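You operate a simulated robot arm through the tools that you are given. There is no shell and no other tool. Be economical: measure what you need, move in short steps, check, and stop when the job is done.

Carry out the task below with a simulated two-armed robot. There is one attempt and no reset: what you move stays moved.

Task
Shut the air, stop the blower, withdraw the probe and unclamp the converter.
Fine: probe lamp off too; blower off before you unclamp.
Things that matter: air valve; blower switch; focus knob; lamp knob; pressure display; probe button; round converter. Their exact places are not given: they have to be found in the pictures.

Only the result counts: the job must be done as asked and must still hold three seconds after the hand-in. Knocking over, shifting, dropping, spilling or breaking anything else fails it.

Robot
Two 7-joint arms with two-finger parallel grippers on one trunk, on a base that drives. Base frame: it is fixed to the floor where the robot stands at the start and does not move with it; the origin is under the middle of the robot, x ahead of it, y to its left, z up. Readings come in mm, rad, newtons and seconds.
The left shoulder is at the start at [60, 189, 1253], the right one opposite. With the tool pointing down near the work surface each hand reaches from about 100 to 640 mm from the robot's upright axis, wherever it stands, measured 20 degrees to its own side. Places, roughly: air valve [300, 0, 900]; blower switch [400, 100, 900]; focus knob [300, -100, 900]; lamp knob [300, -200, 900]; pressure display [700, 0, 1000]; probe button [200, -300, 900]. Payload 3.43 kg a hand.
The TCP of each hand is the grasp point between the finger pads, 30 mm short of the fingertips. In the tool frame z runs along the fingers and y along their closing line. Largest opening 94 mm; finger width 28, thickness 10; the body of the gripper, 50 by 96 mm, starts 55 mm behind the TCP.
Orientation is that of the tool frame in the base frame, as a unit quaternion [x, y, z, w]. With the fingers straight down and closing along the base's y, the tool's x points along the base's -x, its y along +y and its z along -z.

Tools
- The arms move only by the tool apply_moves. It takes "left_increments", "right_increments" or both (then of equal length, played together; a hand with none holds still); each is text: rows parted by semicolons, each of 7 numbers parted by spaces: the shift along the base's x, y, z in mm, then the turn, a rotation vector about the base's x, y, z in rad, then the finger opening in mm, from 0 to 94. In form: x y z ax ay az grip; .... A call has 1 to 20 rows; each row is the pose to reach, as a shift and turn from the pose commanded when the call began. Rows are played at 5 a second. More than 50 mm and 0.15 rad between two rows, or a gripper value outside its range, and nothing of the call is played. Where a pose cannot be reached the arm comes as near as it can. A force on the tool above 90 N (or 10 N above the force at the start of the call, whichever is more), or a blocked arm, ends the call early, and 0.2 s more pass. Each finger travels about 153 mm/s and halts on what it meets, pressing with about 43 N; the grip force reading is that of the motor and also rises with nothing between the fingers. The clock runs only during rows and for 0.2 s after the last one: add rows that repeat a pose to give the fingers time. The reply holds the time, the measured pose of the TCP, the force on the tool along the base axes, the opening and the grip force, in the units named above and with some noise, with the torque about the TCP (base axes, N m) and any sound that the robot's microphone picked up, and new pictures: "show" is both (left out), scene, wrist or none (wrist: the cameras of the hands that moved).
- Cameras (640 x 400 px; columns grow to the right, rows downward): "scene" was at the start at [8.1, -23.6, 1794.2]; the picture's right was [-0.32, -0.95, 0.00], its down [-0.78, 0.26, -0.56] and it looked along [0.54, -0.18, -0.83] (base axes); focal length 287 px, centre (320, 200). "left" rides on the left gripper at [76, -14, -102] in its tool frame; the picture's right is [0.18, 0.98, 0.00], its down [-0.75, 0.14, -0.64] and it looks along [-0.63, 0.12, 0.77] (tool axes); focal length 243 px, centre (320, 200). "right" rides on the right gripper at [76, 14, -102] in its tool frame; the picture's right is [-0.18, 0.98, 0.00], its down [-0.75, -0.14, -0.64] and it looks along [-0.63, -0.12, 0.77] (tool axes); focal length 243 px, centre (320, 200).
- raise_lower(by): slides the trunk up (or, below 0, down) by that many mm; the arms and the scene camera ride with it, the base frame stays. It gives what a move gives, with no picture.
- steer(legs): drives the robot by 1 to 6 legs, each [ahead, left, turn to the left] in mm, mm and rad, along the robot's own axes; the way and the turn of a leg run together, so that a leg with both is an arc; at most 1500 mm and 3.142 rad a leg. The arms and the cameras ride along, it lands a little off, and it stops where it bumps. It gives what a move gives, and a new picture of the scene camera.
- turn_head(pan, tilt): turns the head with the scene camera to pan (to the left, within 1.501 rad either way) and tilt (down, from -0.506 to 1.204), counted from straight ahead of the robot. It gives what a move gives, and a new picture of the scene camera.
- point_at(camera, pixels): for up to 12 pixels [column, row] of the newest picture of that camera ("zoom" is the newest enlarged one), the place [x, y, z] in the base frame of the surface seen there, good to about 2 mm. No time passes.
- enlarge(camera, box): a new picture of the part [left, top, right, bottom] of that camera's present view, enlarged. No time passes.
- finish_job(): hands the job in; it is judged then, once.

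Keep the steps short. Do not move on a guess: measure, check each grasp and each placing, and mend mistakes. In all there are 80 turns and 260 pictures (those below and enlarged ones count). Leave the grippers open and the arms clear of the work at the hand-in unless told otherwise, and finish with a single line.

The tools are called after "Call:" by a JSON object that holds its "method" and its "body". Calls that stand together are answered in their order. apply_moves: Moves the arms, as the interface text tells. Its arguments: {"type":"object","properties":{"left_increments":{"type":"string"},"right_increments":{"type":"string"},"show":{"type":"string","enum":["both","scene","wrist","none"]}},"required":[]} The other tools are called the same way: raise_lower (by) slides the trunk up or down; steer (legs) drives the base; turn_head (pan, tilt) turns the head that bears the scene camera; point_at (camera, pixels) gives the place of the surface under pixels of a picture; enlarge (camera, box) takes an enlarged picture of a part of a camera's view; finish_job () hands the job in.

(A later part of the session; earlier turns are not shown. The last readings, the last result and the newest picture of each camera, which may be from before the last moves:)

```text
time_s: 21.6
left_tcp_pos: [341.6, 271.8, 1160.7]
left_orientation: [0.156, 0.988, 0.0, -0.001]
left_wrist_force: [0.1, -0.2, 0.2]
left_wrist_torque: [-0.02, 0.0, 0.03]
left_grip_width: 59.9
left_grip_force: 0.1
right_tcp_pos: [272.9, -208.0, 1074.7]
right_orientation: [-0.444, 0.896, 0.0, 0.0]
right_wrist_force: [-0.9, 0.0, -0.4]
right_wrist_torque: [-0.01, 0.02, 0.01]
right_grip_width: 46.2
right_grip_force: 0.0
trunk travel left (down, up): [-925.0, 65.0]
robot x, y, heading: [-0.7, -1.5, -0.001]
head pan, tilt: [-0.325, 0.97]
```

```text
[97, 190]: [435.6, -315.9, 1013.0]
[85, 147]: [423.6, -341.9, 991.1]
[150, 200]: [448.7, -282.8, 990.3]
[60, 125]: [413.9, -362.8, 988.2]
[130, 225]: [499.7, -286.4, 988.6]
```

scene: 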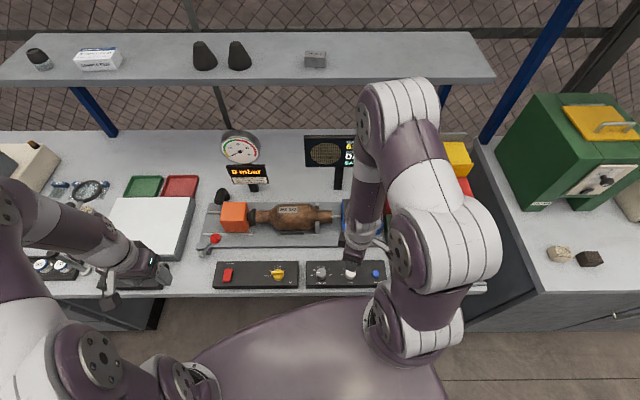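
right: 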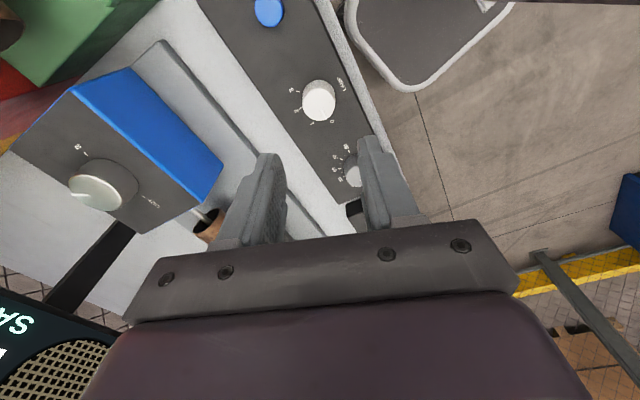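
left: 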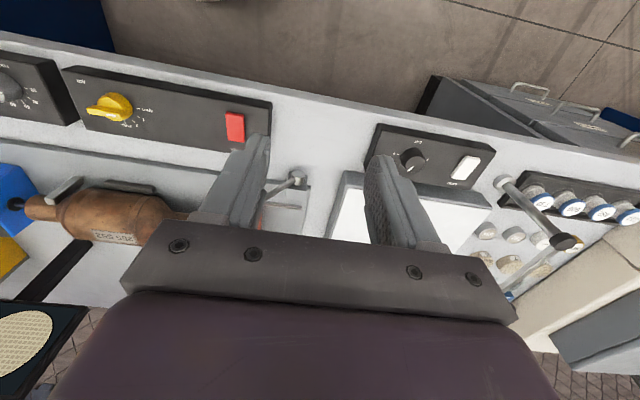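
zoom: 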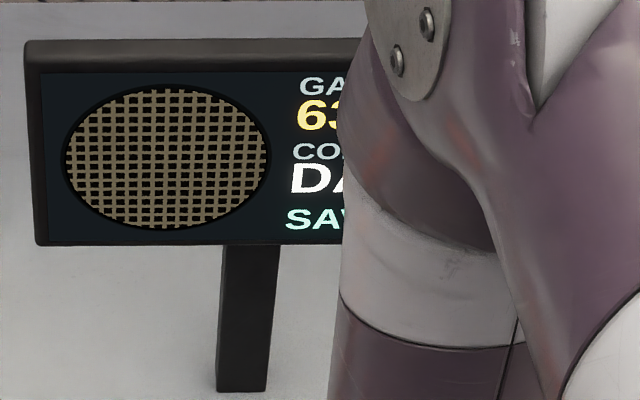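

Clearances fine (display at x≈600). Move the right hand above the probe knob (≈441, −316), rotating to yaw −0.95.

Call:
{"method": "apply_moves", "body": {"right_increments": "0 0 40 0 0 -0.14 60; 12 -8 50 0 0 -0.28 60; 30 -20 50 0 0 -0.42 60; 48 -32 50 0 0 -0.56 60; 66 -44 50 0 0 -0.70 60; 84 -56 50 0 0 -0.84 60; 102 -68 50 0 0 -0.98 60; 120 -80 50 0 0 -1.12 60; 135 -90 50 0 0 -1.26 60; 150 -98 50 0 0 -1.40 60; 160 -104 50 0 0 -1.54 60; 166 -108 50 0 0 -1.68 60; 167 -108 50 0 0 -1.82 60; 167 -108 50 0 0 -1.87 60; 167 -108 50 0 0 -1.87 60", "show": "both"}}

Call:
{"method": "enlarge", "body": {"camera": "right", "box": [260, 65, 376, 145]}}

```text
time_s: 24.8
left_tcp_pos: [341.9, 272.9, 1161.0]
left_orientation: [0.155, 0.988, -0.001, 0.0]
left_wrist_force: [-0.5, 0.1, -0.3]
left_wrist_torque: [0.02, 0.01, -0.02]
left_grip_width: 60.1
left_grip_force: 0.1
right_tcp_pos: [440.3, -317.5, 1125.6]
right_orientation: [0.458, 0.889, 0.0, 0.0]
right_wrist_force: [0.3, 0.8, 0.7]
right_wrist_torque: [0.01, 0.0, -0.02]
right_grip_width: 60.1
right_grip_force: 0.1
trunk travel left (down, up): [-925.0, 65.0]
robot x, y, heading: [-2.2, -0.1, 0.001]
head pan, tilt: [-0.325, 0.97]
```

scene: 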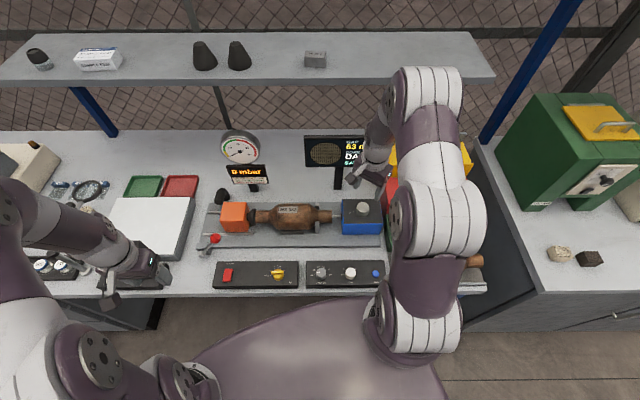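
right: 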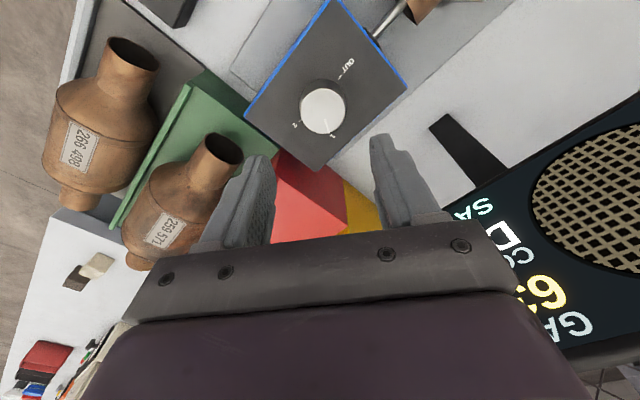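

```text
5.00 times, centred on (318, 105) of right
```

zoom: 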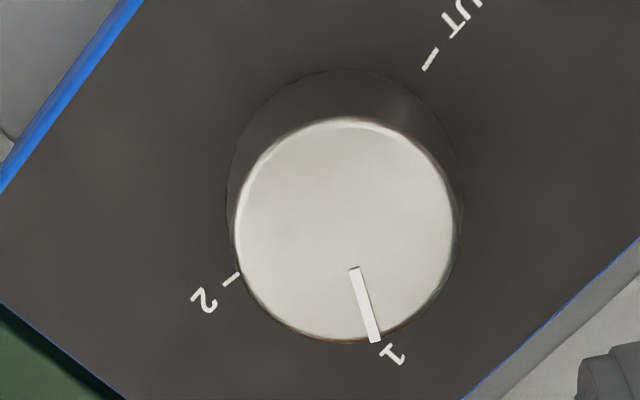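

Call:
{"method": "point_at", "body": {"camera": "zoom", "pixels": [[346, 126], [346, 335], [240, 230], [450, 230], [355, 272], [374, 338], [430, 58], [232, 279], [130, 200]]}}

Call:
{"method": "enlarge", "body": {"camera": "right", "box": [20, 0, 420, 250]}}

```text
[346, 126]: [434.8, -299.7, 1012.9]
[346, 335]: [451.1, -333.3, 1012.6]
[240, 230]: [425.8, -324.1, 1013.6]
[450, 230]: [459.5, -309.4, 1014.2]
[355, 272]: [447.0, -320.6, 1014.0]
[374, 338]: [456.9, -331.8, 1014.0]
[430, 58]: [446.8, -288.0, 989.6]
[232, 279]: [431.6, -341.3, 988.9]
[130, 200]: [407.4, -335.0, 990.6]
```

```text
1.60 times, centred on (220, 125) of right
```

zoom: 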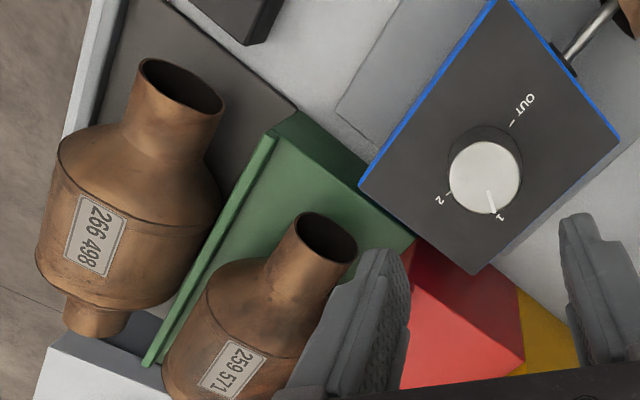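

Axis (442.8, −316.6), top 1013, Ø≈38; pointer yaw −0.82, OUT tick yaw ≈1.43 → turn about 2.2 rad CCW. Check the neighbouring bins' heights first.

Call:
{"method": "point_at", "body": {"camera": "zoom", "pixels": [[415, 260], [480, 330], [400, 225], [350, 225], [300, 225], [290, 130], [520, 300], [545, 320]]}}

```text
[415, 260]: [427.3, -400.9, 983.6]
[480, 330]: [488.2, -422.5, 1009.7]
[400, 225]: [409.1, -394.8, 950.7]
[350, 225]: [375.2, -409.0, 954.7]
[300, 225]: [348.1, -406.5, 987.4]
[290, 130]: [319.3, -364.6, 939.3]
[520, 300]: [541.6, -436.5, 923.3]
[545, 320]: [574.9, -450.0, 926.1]
```

Neighbours are over 100 mm away. Descend to z 1024 and grip.

Call:
{"method": "apply_moves", "body": {"right_increments": "3 0.5 -40 0 0 -0.1 60; 3 0.5 -75 0 0 -0.2 60; 3 0.5 -102 0 0 -0.2 60; 3 0.5 -102 0 0 -0.2 60; 3 0.5 -102 0 0 -0.2 28; 3 0.5 -102 0 0 -0.2 28", "show": "wrist"}}

```text
time_s: 26.2
left_tcp_pos: [341.5, 273.8, 1160.3]
left_orientation: [0.155, 0.988, 0.0, 0.001]
left_wrist_force: [-0.6, -0.2, 0.4]
left_wrist_torque: [0.02, -0.02, 0.02]
left_grip_width: 59.7
left_grip_force: 0.1
right_tcp_pos: [444.0, -317.6, 1021.2]
right_orientation: [0.544, 0.839, 0.0, 0.0]
right_wrist_force: [-0.7, 0.1, -4.3]
right_wrist_torque: [-0.35, -0.28, -0.02]
right_grip_width: 43.5
right_grip_force: 45.4
trunk travel left (down, up): [-925.0, 65.0]
robot x, y, heading: [-1.5, -0.3, 0.0]
head pan, tilt: [-0.325, 0.97]
```

right: 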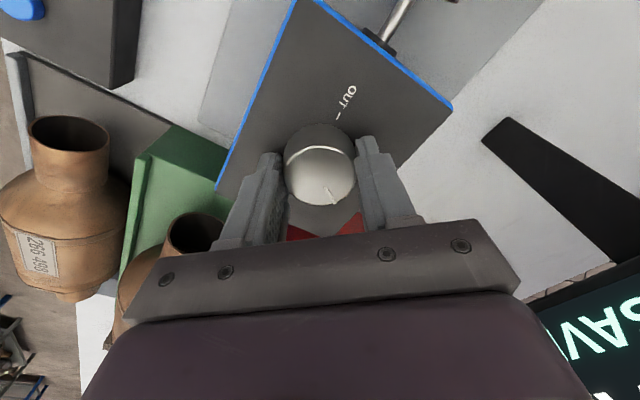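

Gripped (43.5 mm). Turn CCW 2.2 rad.

Call:
{"method": "apply_moves", "body": {"right_increments": "0 0 0 0 0 0.14 28; 0 0 0 0 0 0.28 28; 0 0 0 0 0 0.42 28; 0 0 0 0 0 0.56 28; 0 0 0 0 0 0.70 28; 0 0 0 0 0 0.84 28; 0 0 0 0 0 0.98 28; 0 0 0 0 0 1.12 28; 0 0 0 0 0 1.26 28; 0 0 0 0 0 1.40 28; 0 0 0 0 0 1.54 28; 0 0 0 0 0 1.68 28; 0 0 0 0 0 1.82 28; 0 0 0 0 0 1.96 28; 0 0 0 0 0 2.10 28; 0 0 0 0 0 2.20 28; 0 0 0 0 0 2.20 28", "show": "both"}}

Call:
{"method": "enlarge", "body": {"camera": "right", "box": [250, 110, 400, 220]}}

```text
time_s: 29.8
left_tcp_pos: [342.4, 273.5, 1159.7]
left_orientation: [0.154, 0.988, 0.0, -0.001]
left_wrist_force: [0.0, 0.1, -0.4]
left_wrist_torque: [0.01, 0.01, -0.02]
left_grip_width: 60.2
left_grip_force: 0.0
right_tcp_pos: [443.9, -317.0, 1021.9]
right_orientation: [-0.502, 0.865, 0.002, -0.001]
right_wrist_force: [-6.8, 7.1, -29.9]
right_wrist_torque: [0.14, 0.11, -0.04]
right_grip_width: 43.4
right_grip_force: 45.0
trunk travel left (down, up): [-925.0, 65.0]
robot x, y, heading: [1.9, -1.9, -0.001]
head pan, tilt: [-0.325, 0.97]
```

scene: 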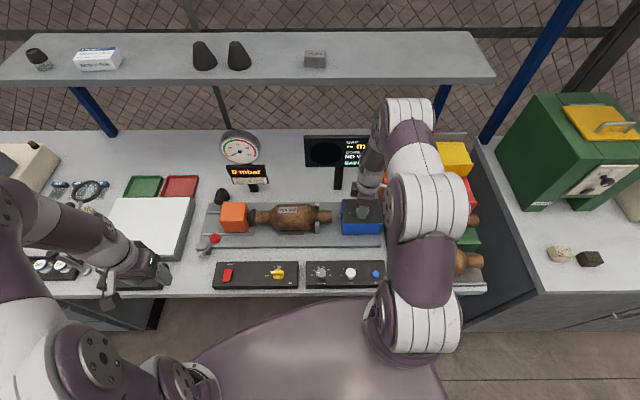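
right: 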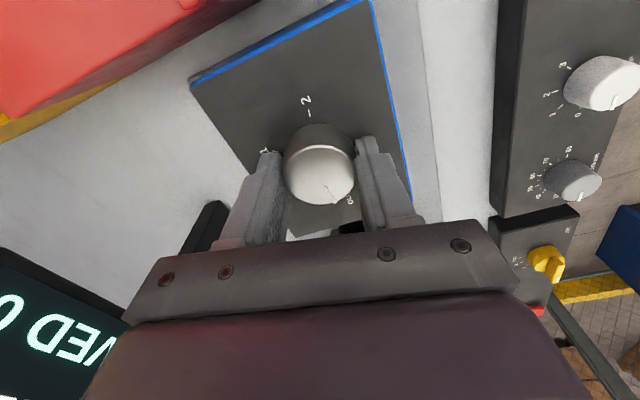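

```text
3.64 times, centred on (325, 165) of right
```

zoom: 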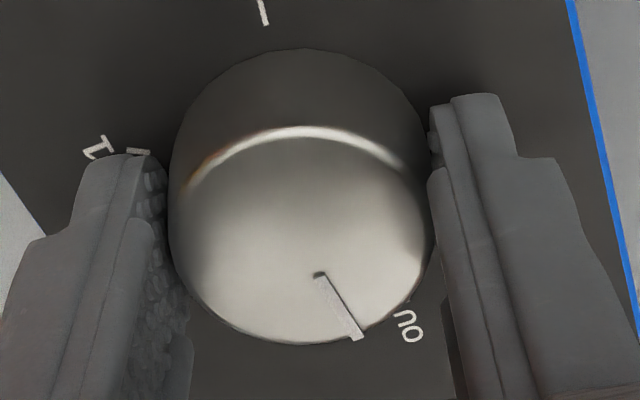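

Knob followed; display's core view changed. Release, rise, inspect.

Call:
{"method": "apply_moves", "body": {"right_increments": "0 0 0 0 0 0 60; 0 0 0 0 0 0 60; 0 0 40 0 0 0 60; 0 0 80 0 0 0 60; 0 0 100 0 0 0 60; 0 0 100 0 0 0 60", "show": "both"}}

Call:
{"method": "enlarge", "body": {"camera": "right", "box": [260, 65, 376, 145]}}

Call:
{"method": "point_at", "body": {"camera": "zoom", "pixels": [[320, 200]]}}

Call:
{"method": "enlarge", "body": {"camera": "scene", "box": [230, 125, 390, 245]}}

```text
time_s: 31.2
left_tcp_pos: [341.0, 272.8, 1160.4]
left_orientation: [0.155, 0.988, 0.0, -0.001]
left_wrist_force: [-0.6, 0.1, -0.9]
left_wrist_torque: [0.01, 0.0, 0.03]
left_grip_width: 60.0
left_grip_force: 0.1
right_tcp_pos: [442.7, -315.2, 1123.5]
right_orientation: [-0.502, 0.865, 0.0, -0.001]
right_wrist_force: [-0.6, 0.3, 0.6]
right_wrist_torque: [0.02, -0.01, 0.01]
right_grip_width: 59.8
right_grip_force: 0.2
trunk travel left (down, up): [-925.0, 65.0]
robot x, y, heading: [3.9, 0.3, 0.004]
head pan, tilt: [-0.325, 0.97]
```

scene: 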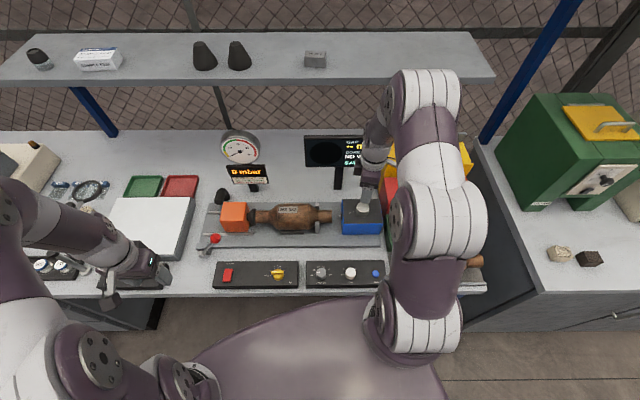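
right: 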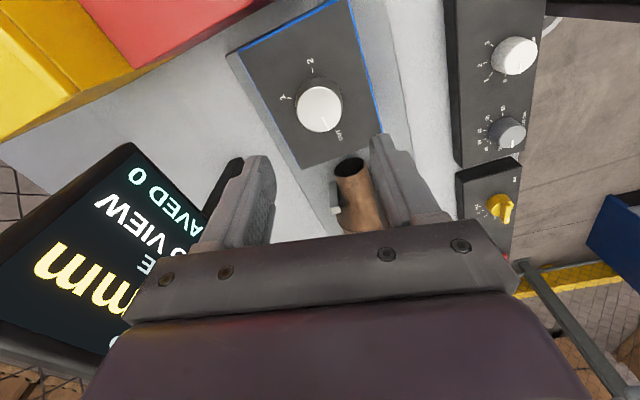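

```text
5.00 times, centred on (318, 105) of right
```

zoom: 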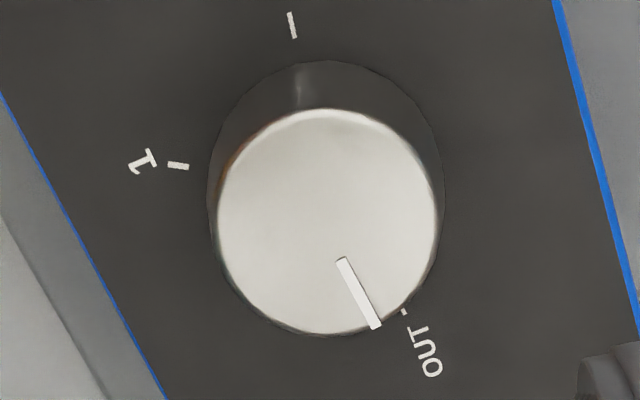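

```text
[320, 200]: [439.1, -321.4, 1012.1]
```

```text
3.33 times, centred on (310, 185) of scene
```

zoom: 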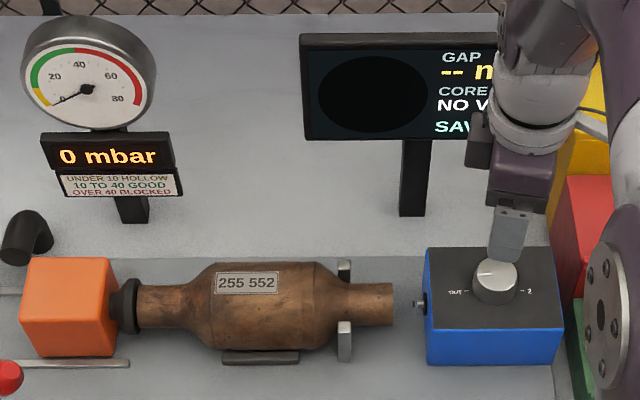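

Rod nearly retracted ("NO VIEW"), but a small stub may remain. Measure the pointer angle.

Call:
{"method": "enlarge", "body": {"camera": "right", "box": [260, 65, 376, 145]}}

Call:
{"method": "point_at", "body": {"camera": "zoom", "pixels": [[343, 262], [376, 325], [405, 312], [328, 115], [328, 330], [222, 220], [432, 220], [292, 26], [178, 166]]}}

Call:
{"method": "enlarge", "body": {"camera": "scene", "box": [316, 190, 388, 240]}}

```text
5.00 times, centred on (318, 105) of right
```

zoom: 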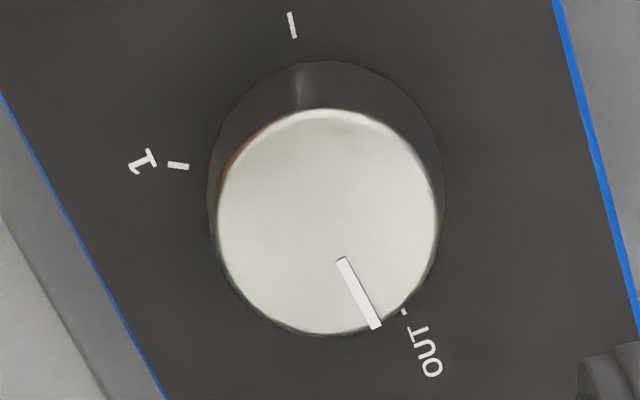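

```text
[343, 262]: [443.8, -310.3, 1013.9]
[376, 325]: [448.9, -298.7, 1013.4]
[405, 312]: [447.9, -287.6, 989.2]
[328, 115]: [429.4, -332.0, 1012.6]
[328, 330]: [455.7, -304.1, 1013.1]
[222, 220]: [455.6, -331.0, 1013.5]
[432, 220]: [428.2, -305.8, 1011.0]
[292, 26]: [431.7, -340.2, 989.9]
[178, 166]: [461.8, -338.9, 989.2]
```

```text
8.00 times, centred on (352, 215) of scene
```

zoom: 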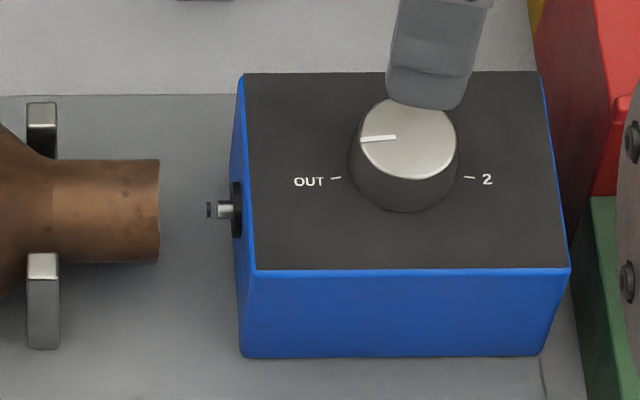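

Pointer yaw ≈1.2, OUT ≈1.38: about 0.2 rad short. Regrip with yaw backed off 0.3.

Call:
{"method": "apply_moves", "body": {"right_increments": "0 0 -40 0 0 -0.14 60; 0 -1 -75 0 0 -0.28 60; 0 -1 -100 0 0 -0.30 60; 0 -1 -100 0 0 -0.30 60; 0 -1 -100 0 0 -0.30 28; 0 -1 -100 0 0 -0.30 28; 0 -1 -100 0 0 -0.20 28; 0 -1 -100 0 0 -0.10 28; 0 -1 -100 0 0 -0.04 28; 0 -1 -100 0 0 -0.04 28", "show": "wrist"}}

Call:
{"method": "enlarge", "body": {"camera": "scene", "box": [316, 190, 388, 240]}}

```text
time_s: 33.4
left_tcp_pos: [342.7, 274.1, 1161.2]
left_orientation: [0.155, 0.988, 0.0, -0.001]
left_wrist_force: [0.0, -0.6, 0.6]
left_wrist_torque: [0.02, -0.03, 0.02]
left_grip_width: 60.1
left_grip_force: 0.1
right_tcp_pos: [444.3, -316.2, 1023.2]
right_orientation: [-0.485, 0.875, 0.0, 0.0]
right_wrist_force: [-1.1, 2.9, 0.0]
right_wrist_torque: [0.19, 0.1, -0.61]
right_grip_width: 42.4
right_grip_force: 45.3
trunk travel left (down, up): [-925.0, 65.0]
robot x, y, heading: [0.8, -2.6, 0.002]
head pan, tilt: [-0.325, 0.97]
```

right: 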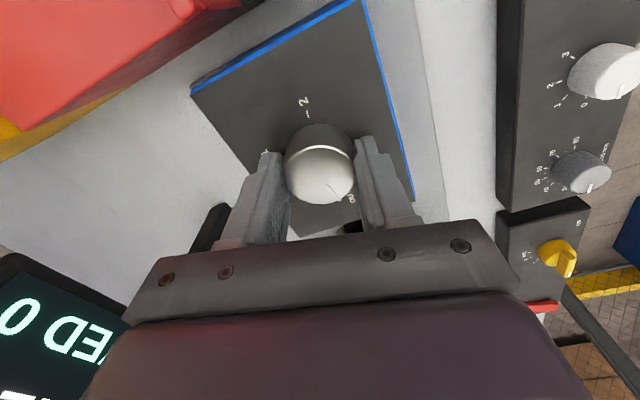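

```text
8.00 times, centred on (352, 215) of scene
```

zoom: 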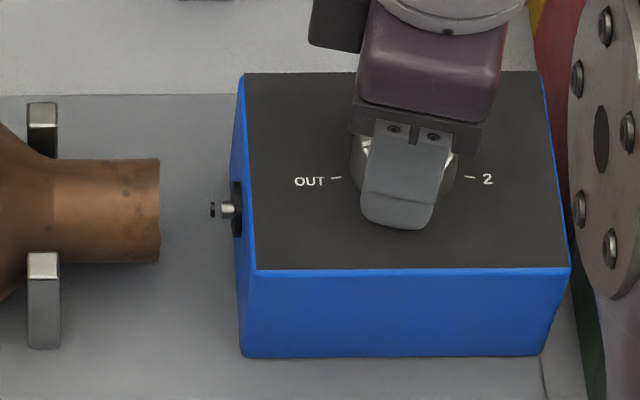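

Rod is a bit further in, torque −0.6 suggests a stop. Turn 0.1 more, then release and look.

Call:
{"method": "apply_moves", "body": {"right_increments": "0 0 0 0 0 0.06 28; 0 0 0 0 0 0.12 28; 0 0 0 0 0 0.12 28; 0 0 0 0 0 0.12 60; 0 0 0 0 0 0.12 60; 0 0 40 0 0 0.12 60; 0 0 80 0 0 0.12 60; 0 0 100 0 0 0.12 60; 0 0 100 0 0 0.12 60", "show": "wrist"}}

Call:
{"method": "enlarge", "body": {"camera": "scene", "box": [316, 190, 388, 240]}}

Call:
{"method": "enlarge", "body": {"camera": "right", "box": [260, 65, 376, 145]}}

```text
time_s: 35.4
left_tcp_pos: [342.1, 274.1, 1159.7]
left_orientation: [0.155, 0.988, -0.001, 0.0]
left_wrist_force: [0.2, -0.2, 0.0]
left_wrist_torque: [-0.02, -0.01, -0.02]
left_grip_width: 60.0
left_grip_force: 0.1
right_tcp_pos: [443.6, -316.7, 1122.3]
right_orientation: [-0.535, 0.845, 0.0, 0.0]
right_wrist_force: [-0.3, -0.1, -0.3]
right_wrist_torque: [0.01, -0.01, -0.01]
right_grip_width: 59.9
right_grip_force: 0.1
trunk travel left (down, up): [-925.0, 65.0]
robot x, y, heading: [3.8, -1.5, -0.002]
head pan, tilt: [-0.325, 0.97]
```

right: 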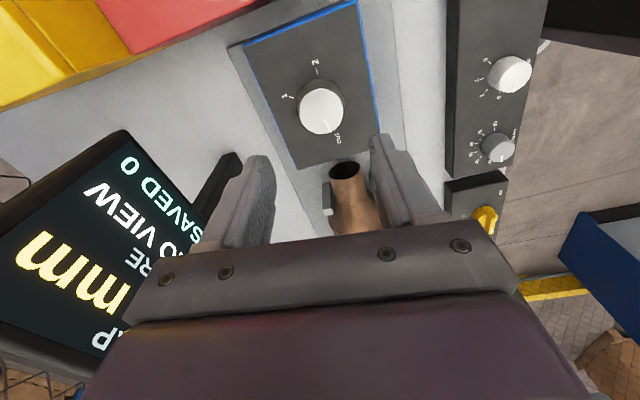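

```text
8.00 times, centred on (352, 215) of scene
```

zoom: 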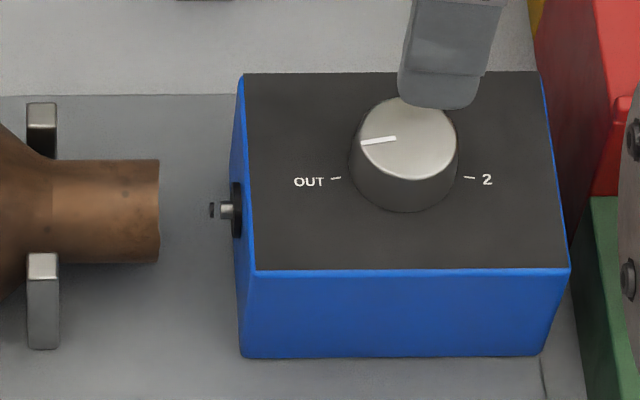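

```text
5.00 times, centred on (318, 105) of right
```

zoom: 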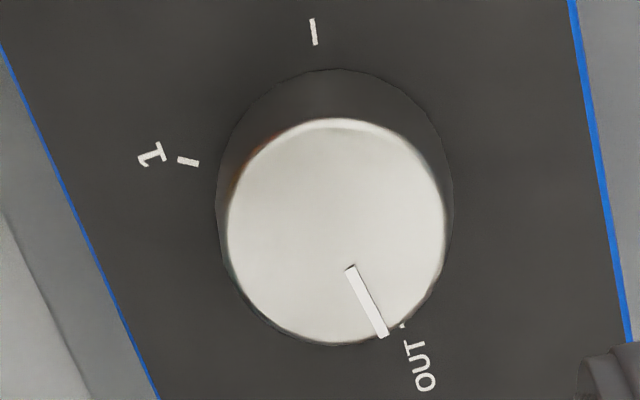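

Call:
{"method": "point_at", "body": {"camera": "zoom", "pixels": [[350, 270], [382, 333], [403, 326], [337, 128], [337, 336], [232, 230], [440, 230]]}}

Call:
{"method": "enlarge", "body": {"camera": "scene", "box": [328, 205, 352, 225]}}

```text
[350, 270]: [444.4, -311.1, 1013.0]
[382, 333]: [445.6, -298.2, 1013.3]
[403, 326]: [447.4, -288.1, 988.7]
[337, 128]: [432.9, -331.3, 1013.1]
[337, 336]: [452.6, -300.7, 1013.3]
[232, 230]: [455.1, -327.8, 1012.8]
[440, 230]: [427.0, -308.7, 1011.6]
```

```text
16.00 times, centred on (340, 215) of scene
```

zoom: 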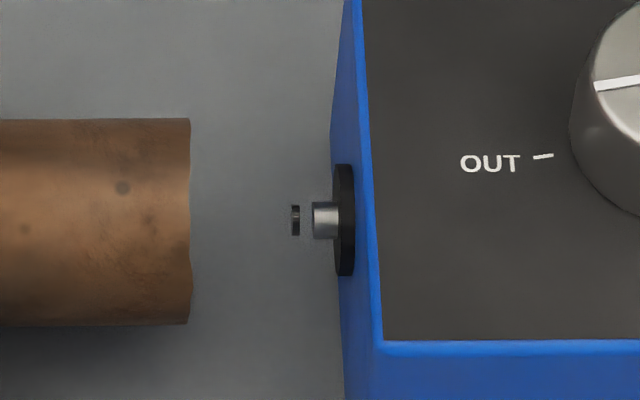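

Pointer now lines up with OUT (both yaw ≈1.40). Retreat the right hand, then study the clamp lever.

Call:
{"method": "apply_moves", "body": {"right_increments": "-10 0 40 0 0 -0.14 60; -30 -3 80 0 0 -0.28 60; -60 -8 110 0 0 -0.42 60; -95 -14 120 0 0 -0.56 60; -130 -20 125 0 0 -0.70 60; -165 -25 125 0 0 -0.84 60; -195 -30 125 0 0 -0.98 60; -200 -33 125 0 0 -1.10 60; -200 -33 125 0 0 -1.10 60", "show": "scene"}}

Call:
{"method": "enlarge", "body": {"camera": "scene", "box": [192, 195, 272, 265]}}

Call:
{"method": "point_at", "body": {"camera": "zoom", "pixels": [[185, 345], [60, 385], [110, 370], [160, 355], [30, 380], [100, 320], [250, 370], [330, 120], [330, 230], [380, 180], [440, 180], [150, 190]]}}

Call:
{"method": "enlarge", "body": {"camera": "left", "box": [180, 100, 420, 250]}}

```text
time_s: 37.4
left_tcp_pos: [341.6, 273.3, 1160.5]
left_orientation: [0.154, 0.988, 0.0, 0.0]
left_wrist_force: [0.0, -0.4, 0.7]
left_wrist_torque: [0.0, 0.02, 0.01]
left_grip_width: 60.0
left_grip_force: 0.1
right_tcp_pos: [243.4, -350.4, 1247.0]
right_orientation: [-0.013, 1.0, 0.0, 0.0]
right_wrist_force: [0.5, -0.1, -0.4]
right_wrist_torque: [0.01, 0.01, 0.0]
right_grip_width: 60.1
right_grip_force: 0.0
trunk travel left (down, up): [-925.0, 65.0]
robot x, y, heading: [2.7, 0.7, -0.002]
head pan, tilt: [-0.325, 0.97]
```

scene: 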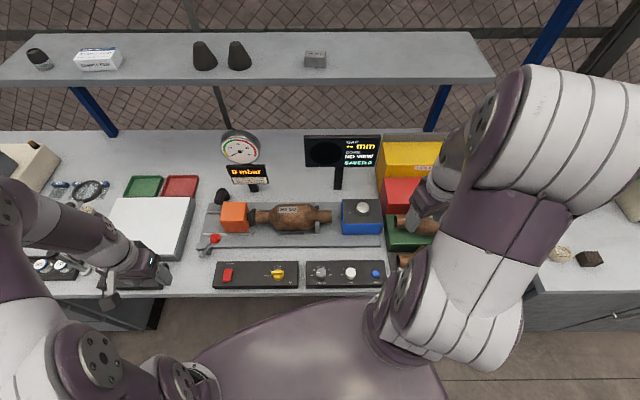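

```text
5.71 times, centred on (232, 230) of scene
```

zoom: 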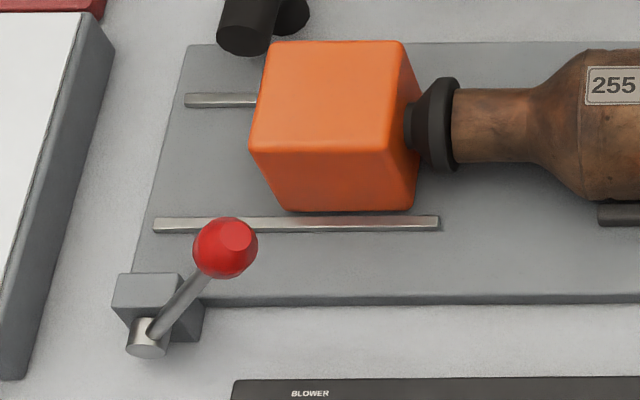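

```text
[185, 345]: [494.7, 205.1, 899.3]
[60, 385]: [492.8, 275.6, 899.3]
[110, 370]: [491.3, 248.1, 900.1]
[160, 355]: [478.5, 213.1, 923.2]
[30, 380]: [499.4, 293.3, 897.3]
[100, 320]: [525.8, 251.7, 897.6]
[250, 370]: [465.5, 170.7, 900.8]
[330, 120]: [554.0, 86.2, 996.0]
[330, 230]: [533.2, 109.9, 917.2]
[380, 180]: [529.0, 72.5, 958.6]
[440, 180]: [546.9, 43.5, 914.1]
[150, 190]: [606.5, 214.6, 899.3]
```

```text
2.67 times, centred on (300, 175) of left
```

zoom: 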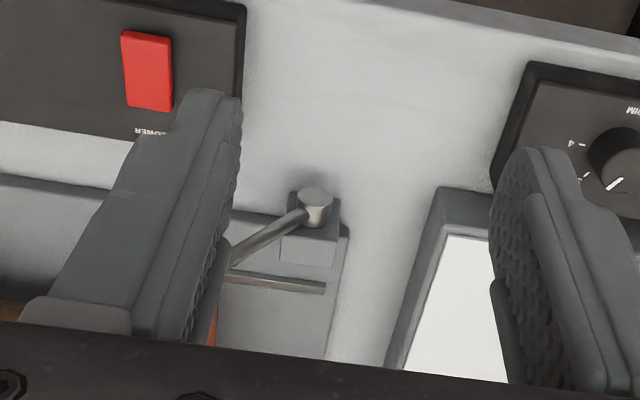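

Lever: pivot cylinder at front of grey block, rod leaning right ~31°, so it swings in the left-right vertical plane; unclamp = throw left. Measure ball, pivot and the white box to the left.

Call:
{"method": "enlarge", "body": {"camera": "scene", "box": [172, 205, 252, 265]}}

Call:
{"method": "point_at", "body": {"camera": "zoom", "pixels": [[290, 350], [298, 320], [330, 305], [360, 265], [345, 240], [385, 240], [400, 220], [425, 235], [390, 270], [250, 280], [60, 200], [150, 150]]}}

```text
6.67 times, centred on (212, 235) of scene
```

zoom: 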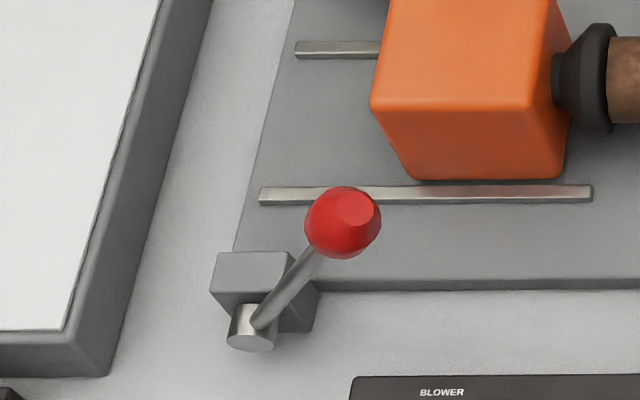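

```text
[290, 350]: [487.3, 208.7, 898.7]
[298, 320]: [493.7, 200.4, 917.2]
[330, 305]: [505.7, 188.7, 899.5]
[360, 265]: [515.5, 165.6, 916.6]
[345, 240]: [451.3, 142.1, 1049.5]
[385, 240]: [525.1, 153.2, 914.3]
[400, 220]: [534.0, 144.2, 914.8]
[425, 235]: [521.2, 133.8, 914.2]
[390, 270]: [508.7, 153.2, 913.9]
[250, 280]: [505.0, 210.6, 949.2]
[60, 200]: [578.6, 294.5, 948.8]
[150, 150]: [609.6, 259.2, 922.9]
```

Call:
{"method": "point_at", "body": {"camera": "zoom", "pixels": [[252, 340], [240, 325], [270, 310], [285, 285], [310, 260], [320, 200], [360, 205], [375, 225], [330, 250], [252, 315], [215, 262], [285, 262]]}}

```text
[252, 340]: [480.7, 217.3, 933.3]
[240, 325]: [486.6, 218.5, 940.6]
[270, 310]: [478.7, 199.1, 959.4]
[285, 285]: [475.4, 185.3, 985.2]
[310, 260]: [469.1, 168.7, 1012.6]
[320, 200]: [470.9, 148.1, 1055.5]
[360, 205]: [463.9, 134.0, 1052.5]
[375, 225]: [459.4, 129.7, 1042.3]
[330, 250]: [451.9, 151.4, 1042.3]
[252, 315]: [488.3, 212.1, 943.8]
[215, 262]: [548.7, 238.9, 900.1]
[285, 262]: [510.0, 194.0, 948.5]
```

Model: pivot ≈(484, 213, 930), ball ≈(463, 146, 1041), radius 131, leaning 32° right. Move the left hand (already yaw −0.31) above the ball with 64 mm opening and check.

Call:
{"method": "apply_moves", "body": {"left_increments": "25 -25 0 0 0 0 64; 55 -55 0 0 0 0 64; 85 -85 0 0 0 0 64; 110 -105 0 0 0 0 64; 124 -119 -10 0 0 0 64; 124 -119 -20 0 0 0 64; 124 -119 -20 0 0 0 64", "show": "both"}}

Call:
{"method": "enlarge", "body": {"camera": "scene", "box": [172, 205, 252, 265]}}

```text
time_s: 39.0
left_tcp_pos: [466.1, 154.8, 1141.3]
left_orientation: [0.154, 0.988, 0.0, 0.001]
left_wrist_force: [0.9, -0.4, -0.1]
left_wrist_torque: [-0.01, -0.02, 0.0]
left_grip_width: 64.1
left_grip_force: 0.0
right_tcp_pos: [243.6, -349.4, 1248.6]
right_orientation: [-0.015, 1.0, 0.0, 0.001]
right_wrist_force: [-0.2, 0.5, -0.9]
right_wrist_torque: [-0.02, 0.0, 0.01]
right_grip_width: 60.0
right_grip_force: 0.1
trunk travel left (down, up): [-925.0, 65.0]
robot x, y, heading: [-3.3, 0.1, 0.003]
head pan, tilt: [-0.325, 0.97]
```

scene: 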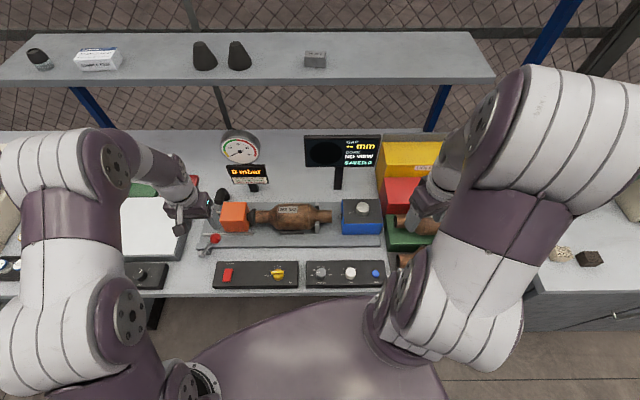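
left: 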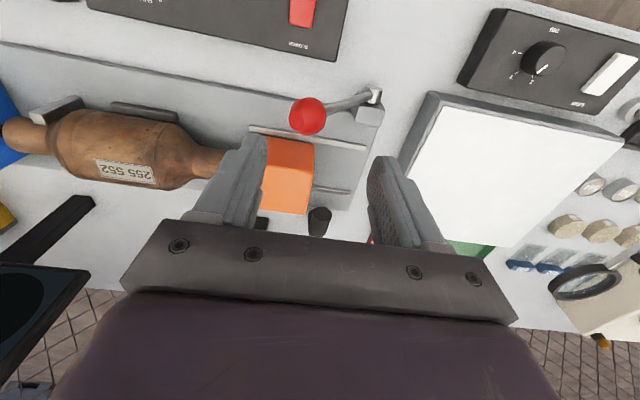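

```text
6.67 times, centred on (212, 235) of scene
```

zoom: 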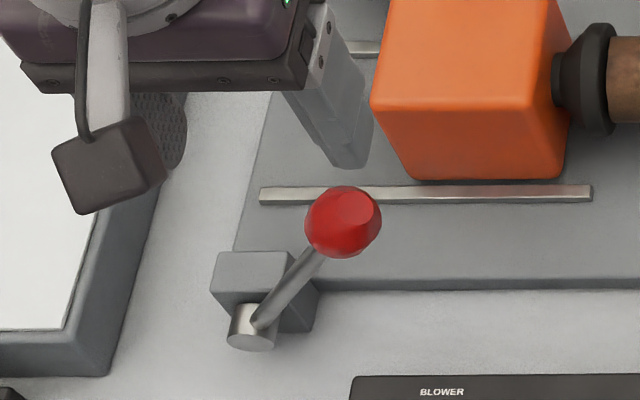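

The ball appears at (308, 115) in the wrist view, where things ~100 mm under the TCP appear. Verify its position.

Call:
{"method": "point_at", "body": {"camera": "left", "pixels": [[308, 115], [292, 118], [323, 112], [308, 130], [308, 99], [345, 104], [360, 100], [375, 96]]}}

```text
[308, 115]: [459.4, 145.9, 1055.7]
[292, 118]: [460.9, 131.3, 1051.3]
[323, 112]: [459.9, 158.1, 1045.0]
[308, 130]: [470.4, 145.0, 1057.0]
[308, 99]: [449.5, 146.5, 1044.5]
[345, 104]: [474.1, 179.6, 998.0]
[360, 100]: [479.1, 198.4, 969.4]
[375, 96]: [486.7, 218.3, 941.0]
```

Ball centre ≈(463, 145.5, 1043), as modelled. Descend so the ball sits between the fingers.

Call:
{"method": "apply_moves", "body": {"left_increments": "0 0 -40 0 0 0 64; 0 0 -75 0 0 0 64; 0 0 -98 0 0 0 64; 0 0 -98 0 0 0 64", "show": "both"}}

Call:
{"method": "enlarge", "body": {"camera": "scene", "box": [172, 205, 252, 265]}}

```text
time_s: 40.0
left_tcp_pos: [465.4, 154.6, 1042.8]
left_orientation: [0.154, 0.988, 0.001, 0.0]
left_wrist_force: [0.5, 0.8, -0.3]
left_wrist_torque: [-0.02, 0.02, -0.02]
left_grip_width: 64.2
left_grip_force: 0.1
right_tcp_pos: [243.4, -349.5, 1249.4]
right_orientation: [-0.015, 1.0, 0.0, -0.001]
right_wrist_force: [-0.2, -0.6, 0.6]
right_wrist_torque: [0.0, 0.0, -0.04]
right_grip_width: 60.0
right_grip_force: 0.1
trunk travel left (down, up): [-925.0, 65.0]
robot x, y, heading: [0.3, -1.0, -0.003]
head pan, tilt: [-0.325, 0.97]
```

scene: 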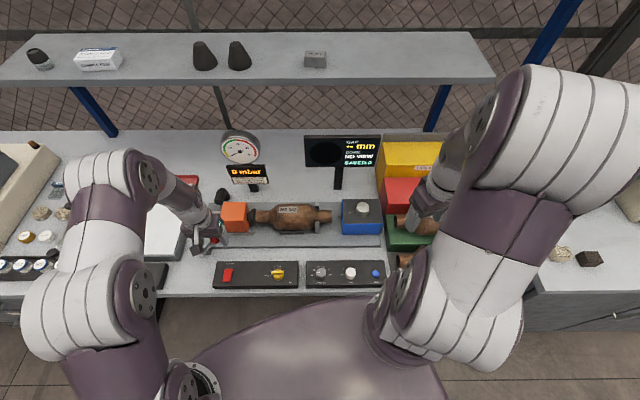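
left: 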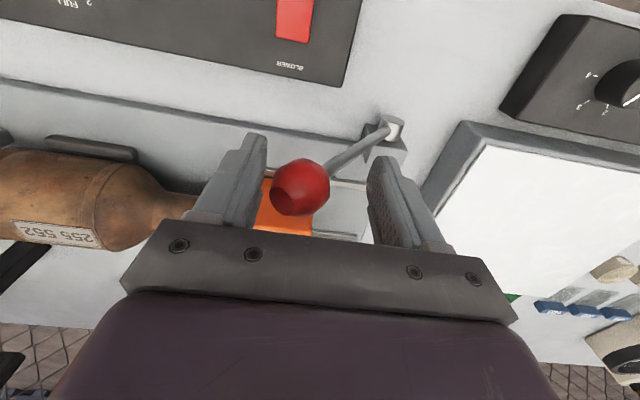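

```text
6.67 times, centred on (212, 235) of scene
```

zoom: 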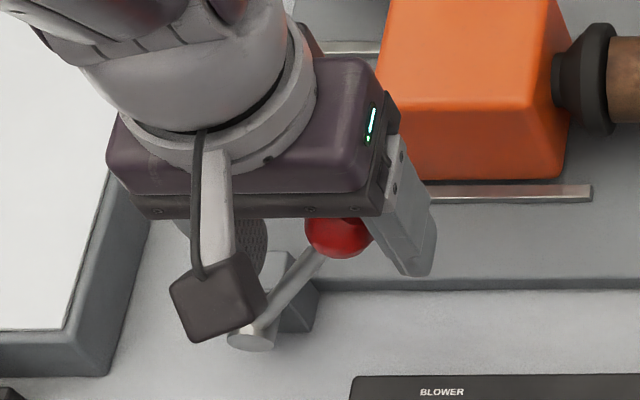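

Ball is caged. Push left along the arc up to vertical.

Call:
{"method": "apply_moves", "body": {"left_increments": "3 9.5 2 0 0 0 64; 6.1 19 6 0 0 0 64; 9.4 29.5 10 0 0 0 64; 11.5 36 12 0 0 0 64; 13.7 42.9 14 0 0 0 64; 17.6 55.2 17 0 0 0 64; 20.4 64 18 0 0 0 64; 23.1 72.4 18 0 0 0 64; 23.1 72.4 18 0 0 0 64", "show": "both"}}

Call:
{"method": "enlarge", "body": {"camera": "scene", "box": [172, 195, 268, 265]}}

```text
time_s: 42.0
left_tcp_pos: [489.0, 227.4, 1060.0]
left_orientation: [0.155, 0.988, -0.001, -0.001]
left_wrist_force: [-0.4, 1.0, 0.3]
left_wrist_torque: [-0.02, 0.0, 0.02]
left_grip_width: 64.2
left_grip_force: 0.0
right_tcp_pos: [242.6, -350.7, 1247.2]
right_orientation: [-0.015, 1.0, 0.0, 0.0]
right_wrist_force: [0.5, 0.6, -0.1]
right_wrist_torque: [-0.02, 0.03, 0.02]
right_grip_width: 59.9
right_grip_force: 0.1
trunk travel left (down, up): [-925.0, 65.0]
robot x, y, heading: [-2.3, -1.6, -0.001]
head pan, tilt: [-0.325, 0.97]
```

scene: 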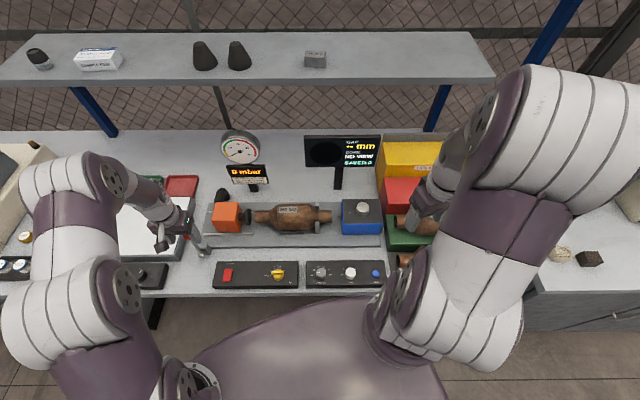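
left: 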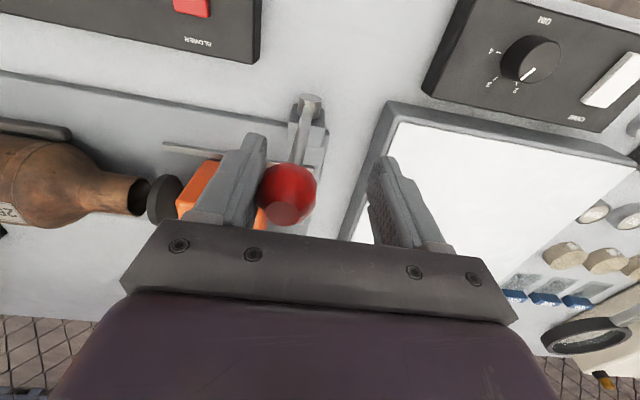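

```text
5.71 times, centred on (220, 230) of scene
```

zoom: 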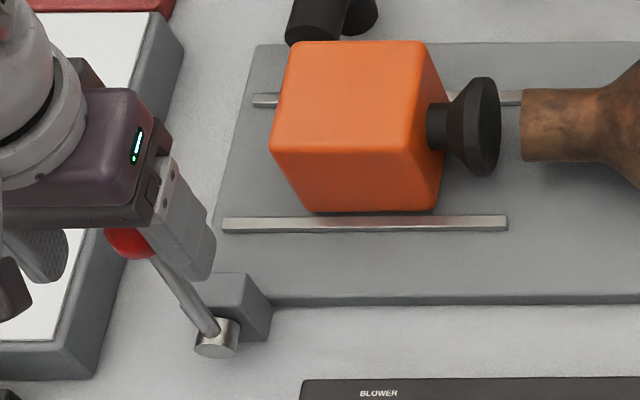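

The clamp follows the lever and retracts. Continue left in small steps to ~+25°.

Call:
{"method": "apply_moves", "body": {"left_increments": "2.7 8.6 0 0 0 0 64; 5.5 17.1 -1 0 0 0 64; 8.2 25.7 -2 0 0 0 64; 10.6 33.3 -4 0 0 0 64; 13 41 -6 0 0 0 64; 15 47 -9 0 0 0 64; 15 47 -9 0 0 0 64", "show": "both"}}

Call:
{"method": "enlarge", "body": {"camera": "scene", "box": [172, 195, 268, 265]}}

```text
time_s: 43.6
left_tcp_pos: [503.0, 275.0, 1051.4]
left_orientation: [0.155, 0.988, 0.0, 0.0]
left_wrist_force: [-0.5, -0.1, 0.1]
left_wrist_torque: [-0.01, 0.01, 0.01]
left_grip_width: 63.9
left_grip_force: 0.0
right_tcp_pos: [244.5, -349.4, 1248.0]
right_orientation: [-0.015, 1.0, 0.0, 0.0]
right_wrist_force: [-0.1, 0.0, -0.3]
right_wrist_torque: [-0.01, -0.02, 0.0]
right_grip_width: 60.0
right_grip_force: 0.1
trunk travel left (down, up): [-925.0, 65.0]
robot x, y, heading: [1.4, -4.0, -0.001]
head pan, tilt: [-0.325, 0.97]
```

scene: 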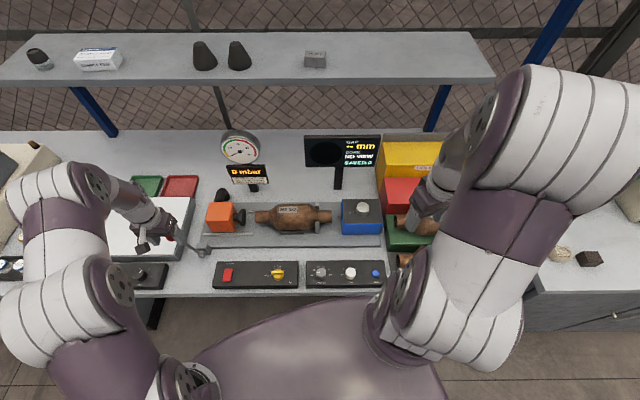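
left: 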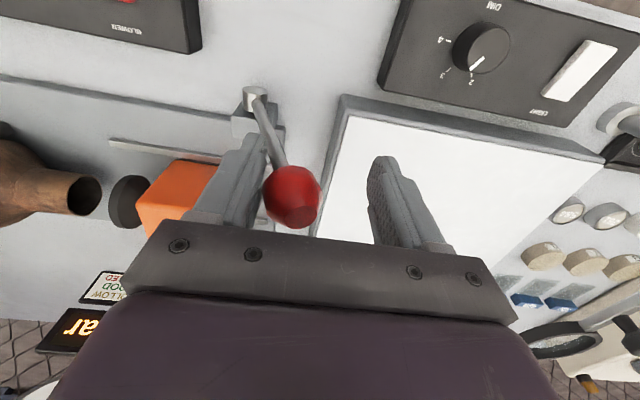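

```text
5.71 times, centred on (220, 230) of scene
```

zoom: 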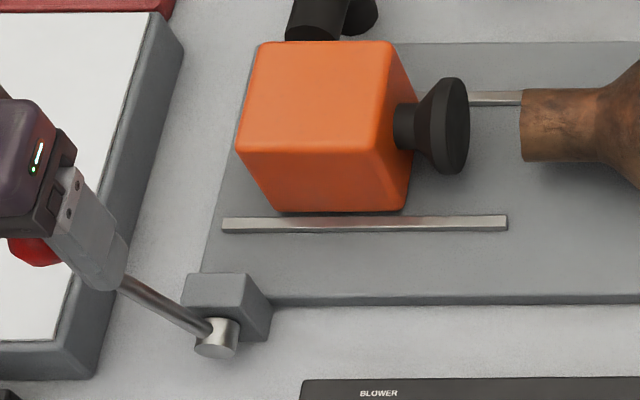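

Block keeps sliding left, no force yet. Continue a little to reach the lever's end.

Call:
{"method": "apply_moves", "body": {"left_increments": "1.5 4.8 -3 0 0 0 64; 3 9.5 -6 0 0 0 64; 4.6 14.3 -9 0 0 0 64; 6.1 19 -12 0 0 0 64; 7 22 -14 0 0 0 64", "show": "both"}}

Call:
{"method": "enlarge", "body": {"camera": "scene", "box": [172, 195, 268, 265]}}

```text
time_s: 44.8
left_tcp_pos: [509.9, 295.3, 1038.7]
left_orientation: [0.155, 0.988, 0.0, 0.001]
left_wrist_force: [-0.6, -1.0, 0.4]
left_wrist_torque: [-0.08, 0.04, 0.0]
left_grip_width: 64.8
left_grip_force: 0.9
right_tcp_pos: [243.7, -350.9, 1247.4]
right_orientation: [-0.015, 1.0, 0.0, 0.0]
right_wrist_force: [-0.1, 0.6, -0.6]
right_wrist_torque: [0.01, -0.02, 0.02]
right_grip_width: 59.6
right_grip_force: 0.1
trunk travel left (down, up): [-925.0, 65.0]
robot x, y, heading: [1.7, 0.0, -0.002]
head pan, tilt: [-0.325, 0.97]
```

scene: 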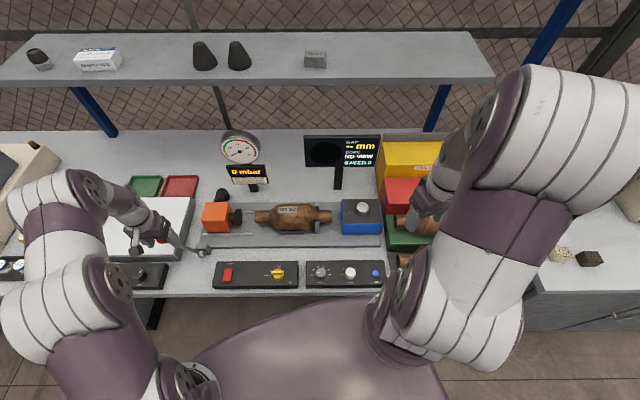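
left: 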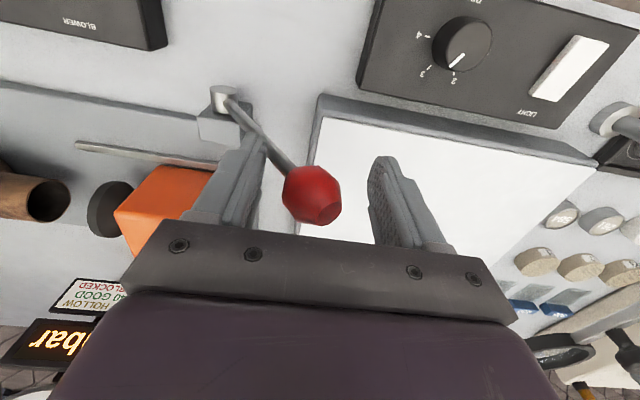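

```text
5.71 times, centred on (220, 230) of scene
```

zoom: 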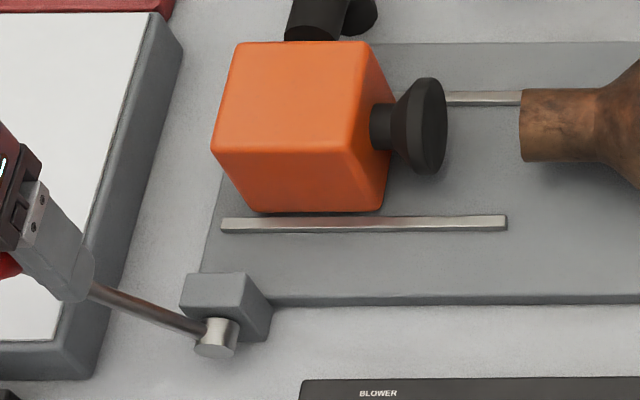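

Call:
{"method": "point_at", "body": {"camera": "left", "pixels": [[310, 190], [290, 185], [335, 190], [310, 165], [280, 155], [255, 125]]}}

Call:
{"method": "apply_moves", "body": {"left_increments": "1.2 3.8 -3 0 0 0 64; 2.4 7.6 -6 0 0 0 64; 3.6 11.4 -9 0 0 0 64; 3.6 11.4 -9 0 0 0 64", "show": "wrist"}}

Call:
{"method": "enlarge", "body": {"camera": "scene", "box": [172, 195, 268, 265]}}

```text
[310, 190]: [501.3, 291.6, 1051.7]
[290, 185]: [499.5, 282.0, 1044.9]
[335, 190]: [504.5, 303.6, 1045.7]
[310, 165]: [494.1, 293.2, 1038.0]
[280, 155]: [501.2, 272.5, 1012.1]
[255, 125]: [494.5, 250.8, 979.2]
```

```text
time_s: 45.8
left_tcp_pos: [511.9, 302.7, 1034.9]
left_orientation: [0.155, 0.988, 0.003, 0.003]
left_wrist_force: [-3.4, -27.8, 40.2]
left_wrist_torque: [-2.48, 0.42, 0.09]
left_grip_width: 79.8
left_grip_force: 13.5
right_tcp_pos: [239.7, -358.7, 1248.8]
right_orientation: [-0.014, 1.0, 0.003, 0.002]
right_wrist_force: [-0.2, -0.4, 0.5]
right_wrist_torque: [-0.01, 0.03, 0.0]
right_grip_width: 60.4
right_grip_force: 0.1
trunk travel left (down, up): [-925.0, 65.0]
robot x, y, heading: [-1.2, 0.9, -0.001]
head pan, tilt: [-0.325, 0.97]
```

left: 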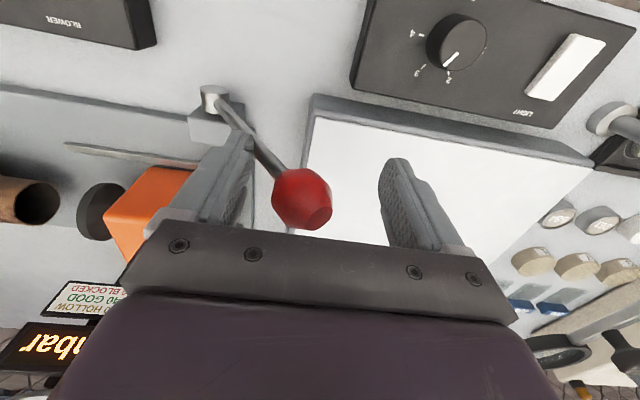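

```text
5.71 times, centred on (220, 230) of scene
```

zoom: 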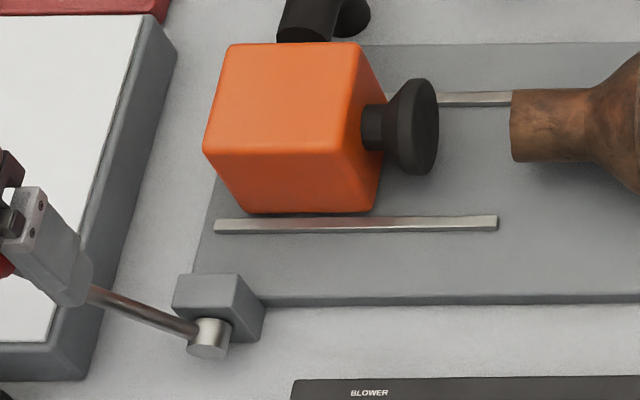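

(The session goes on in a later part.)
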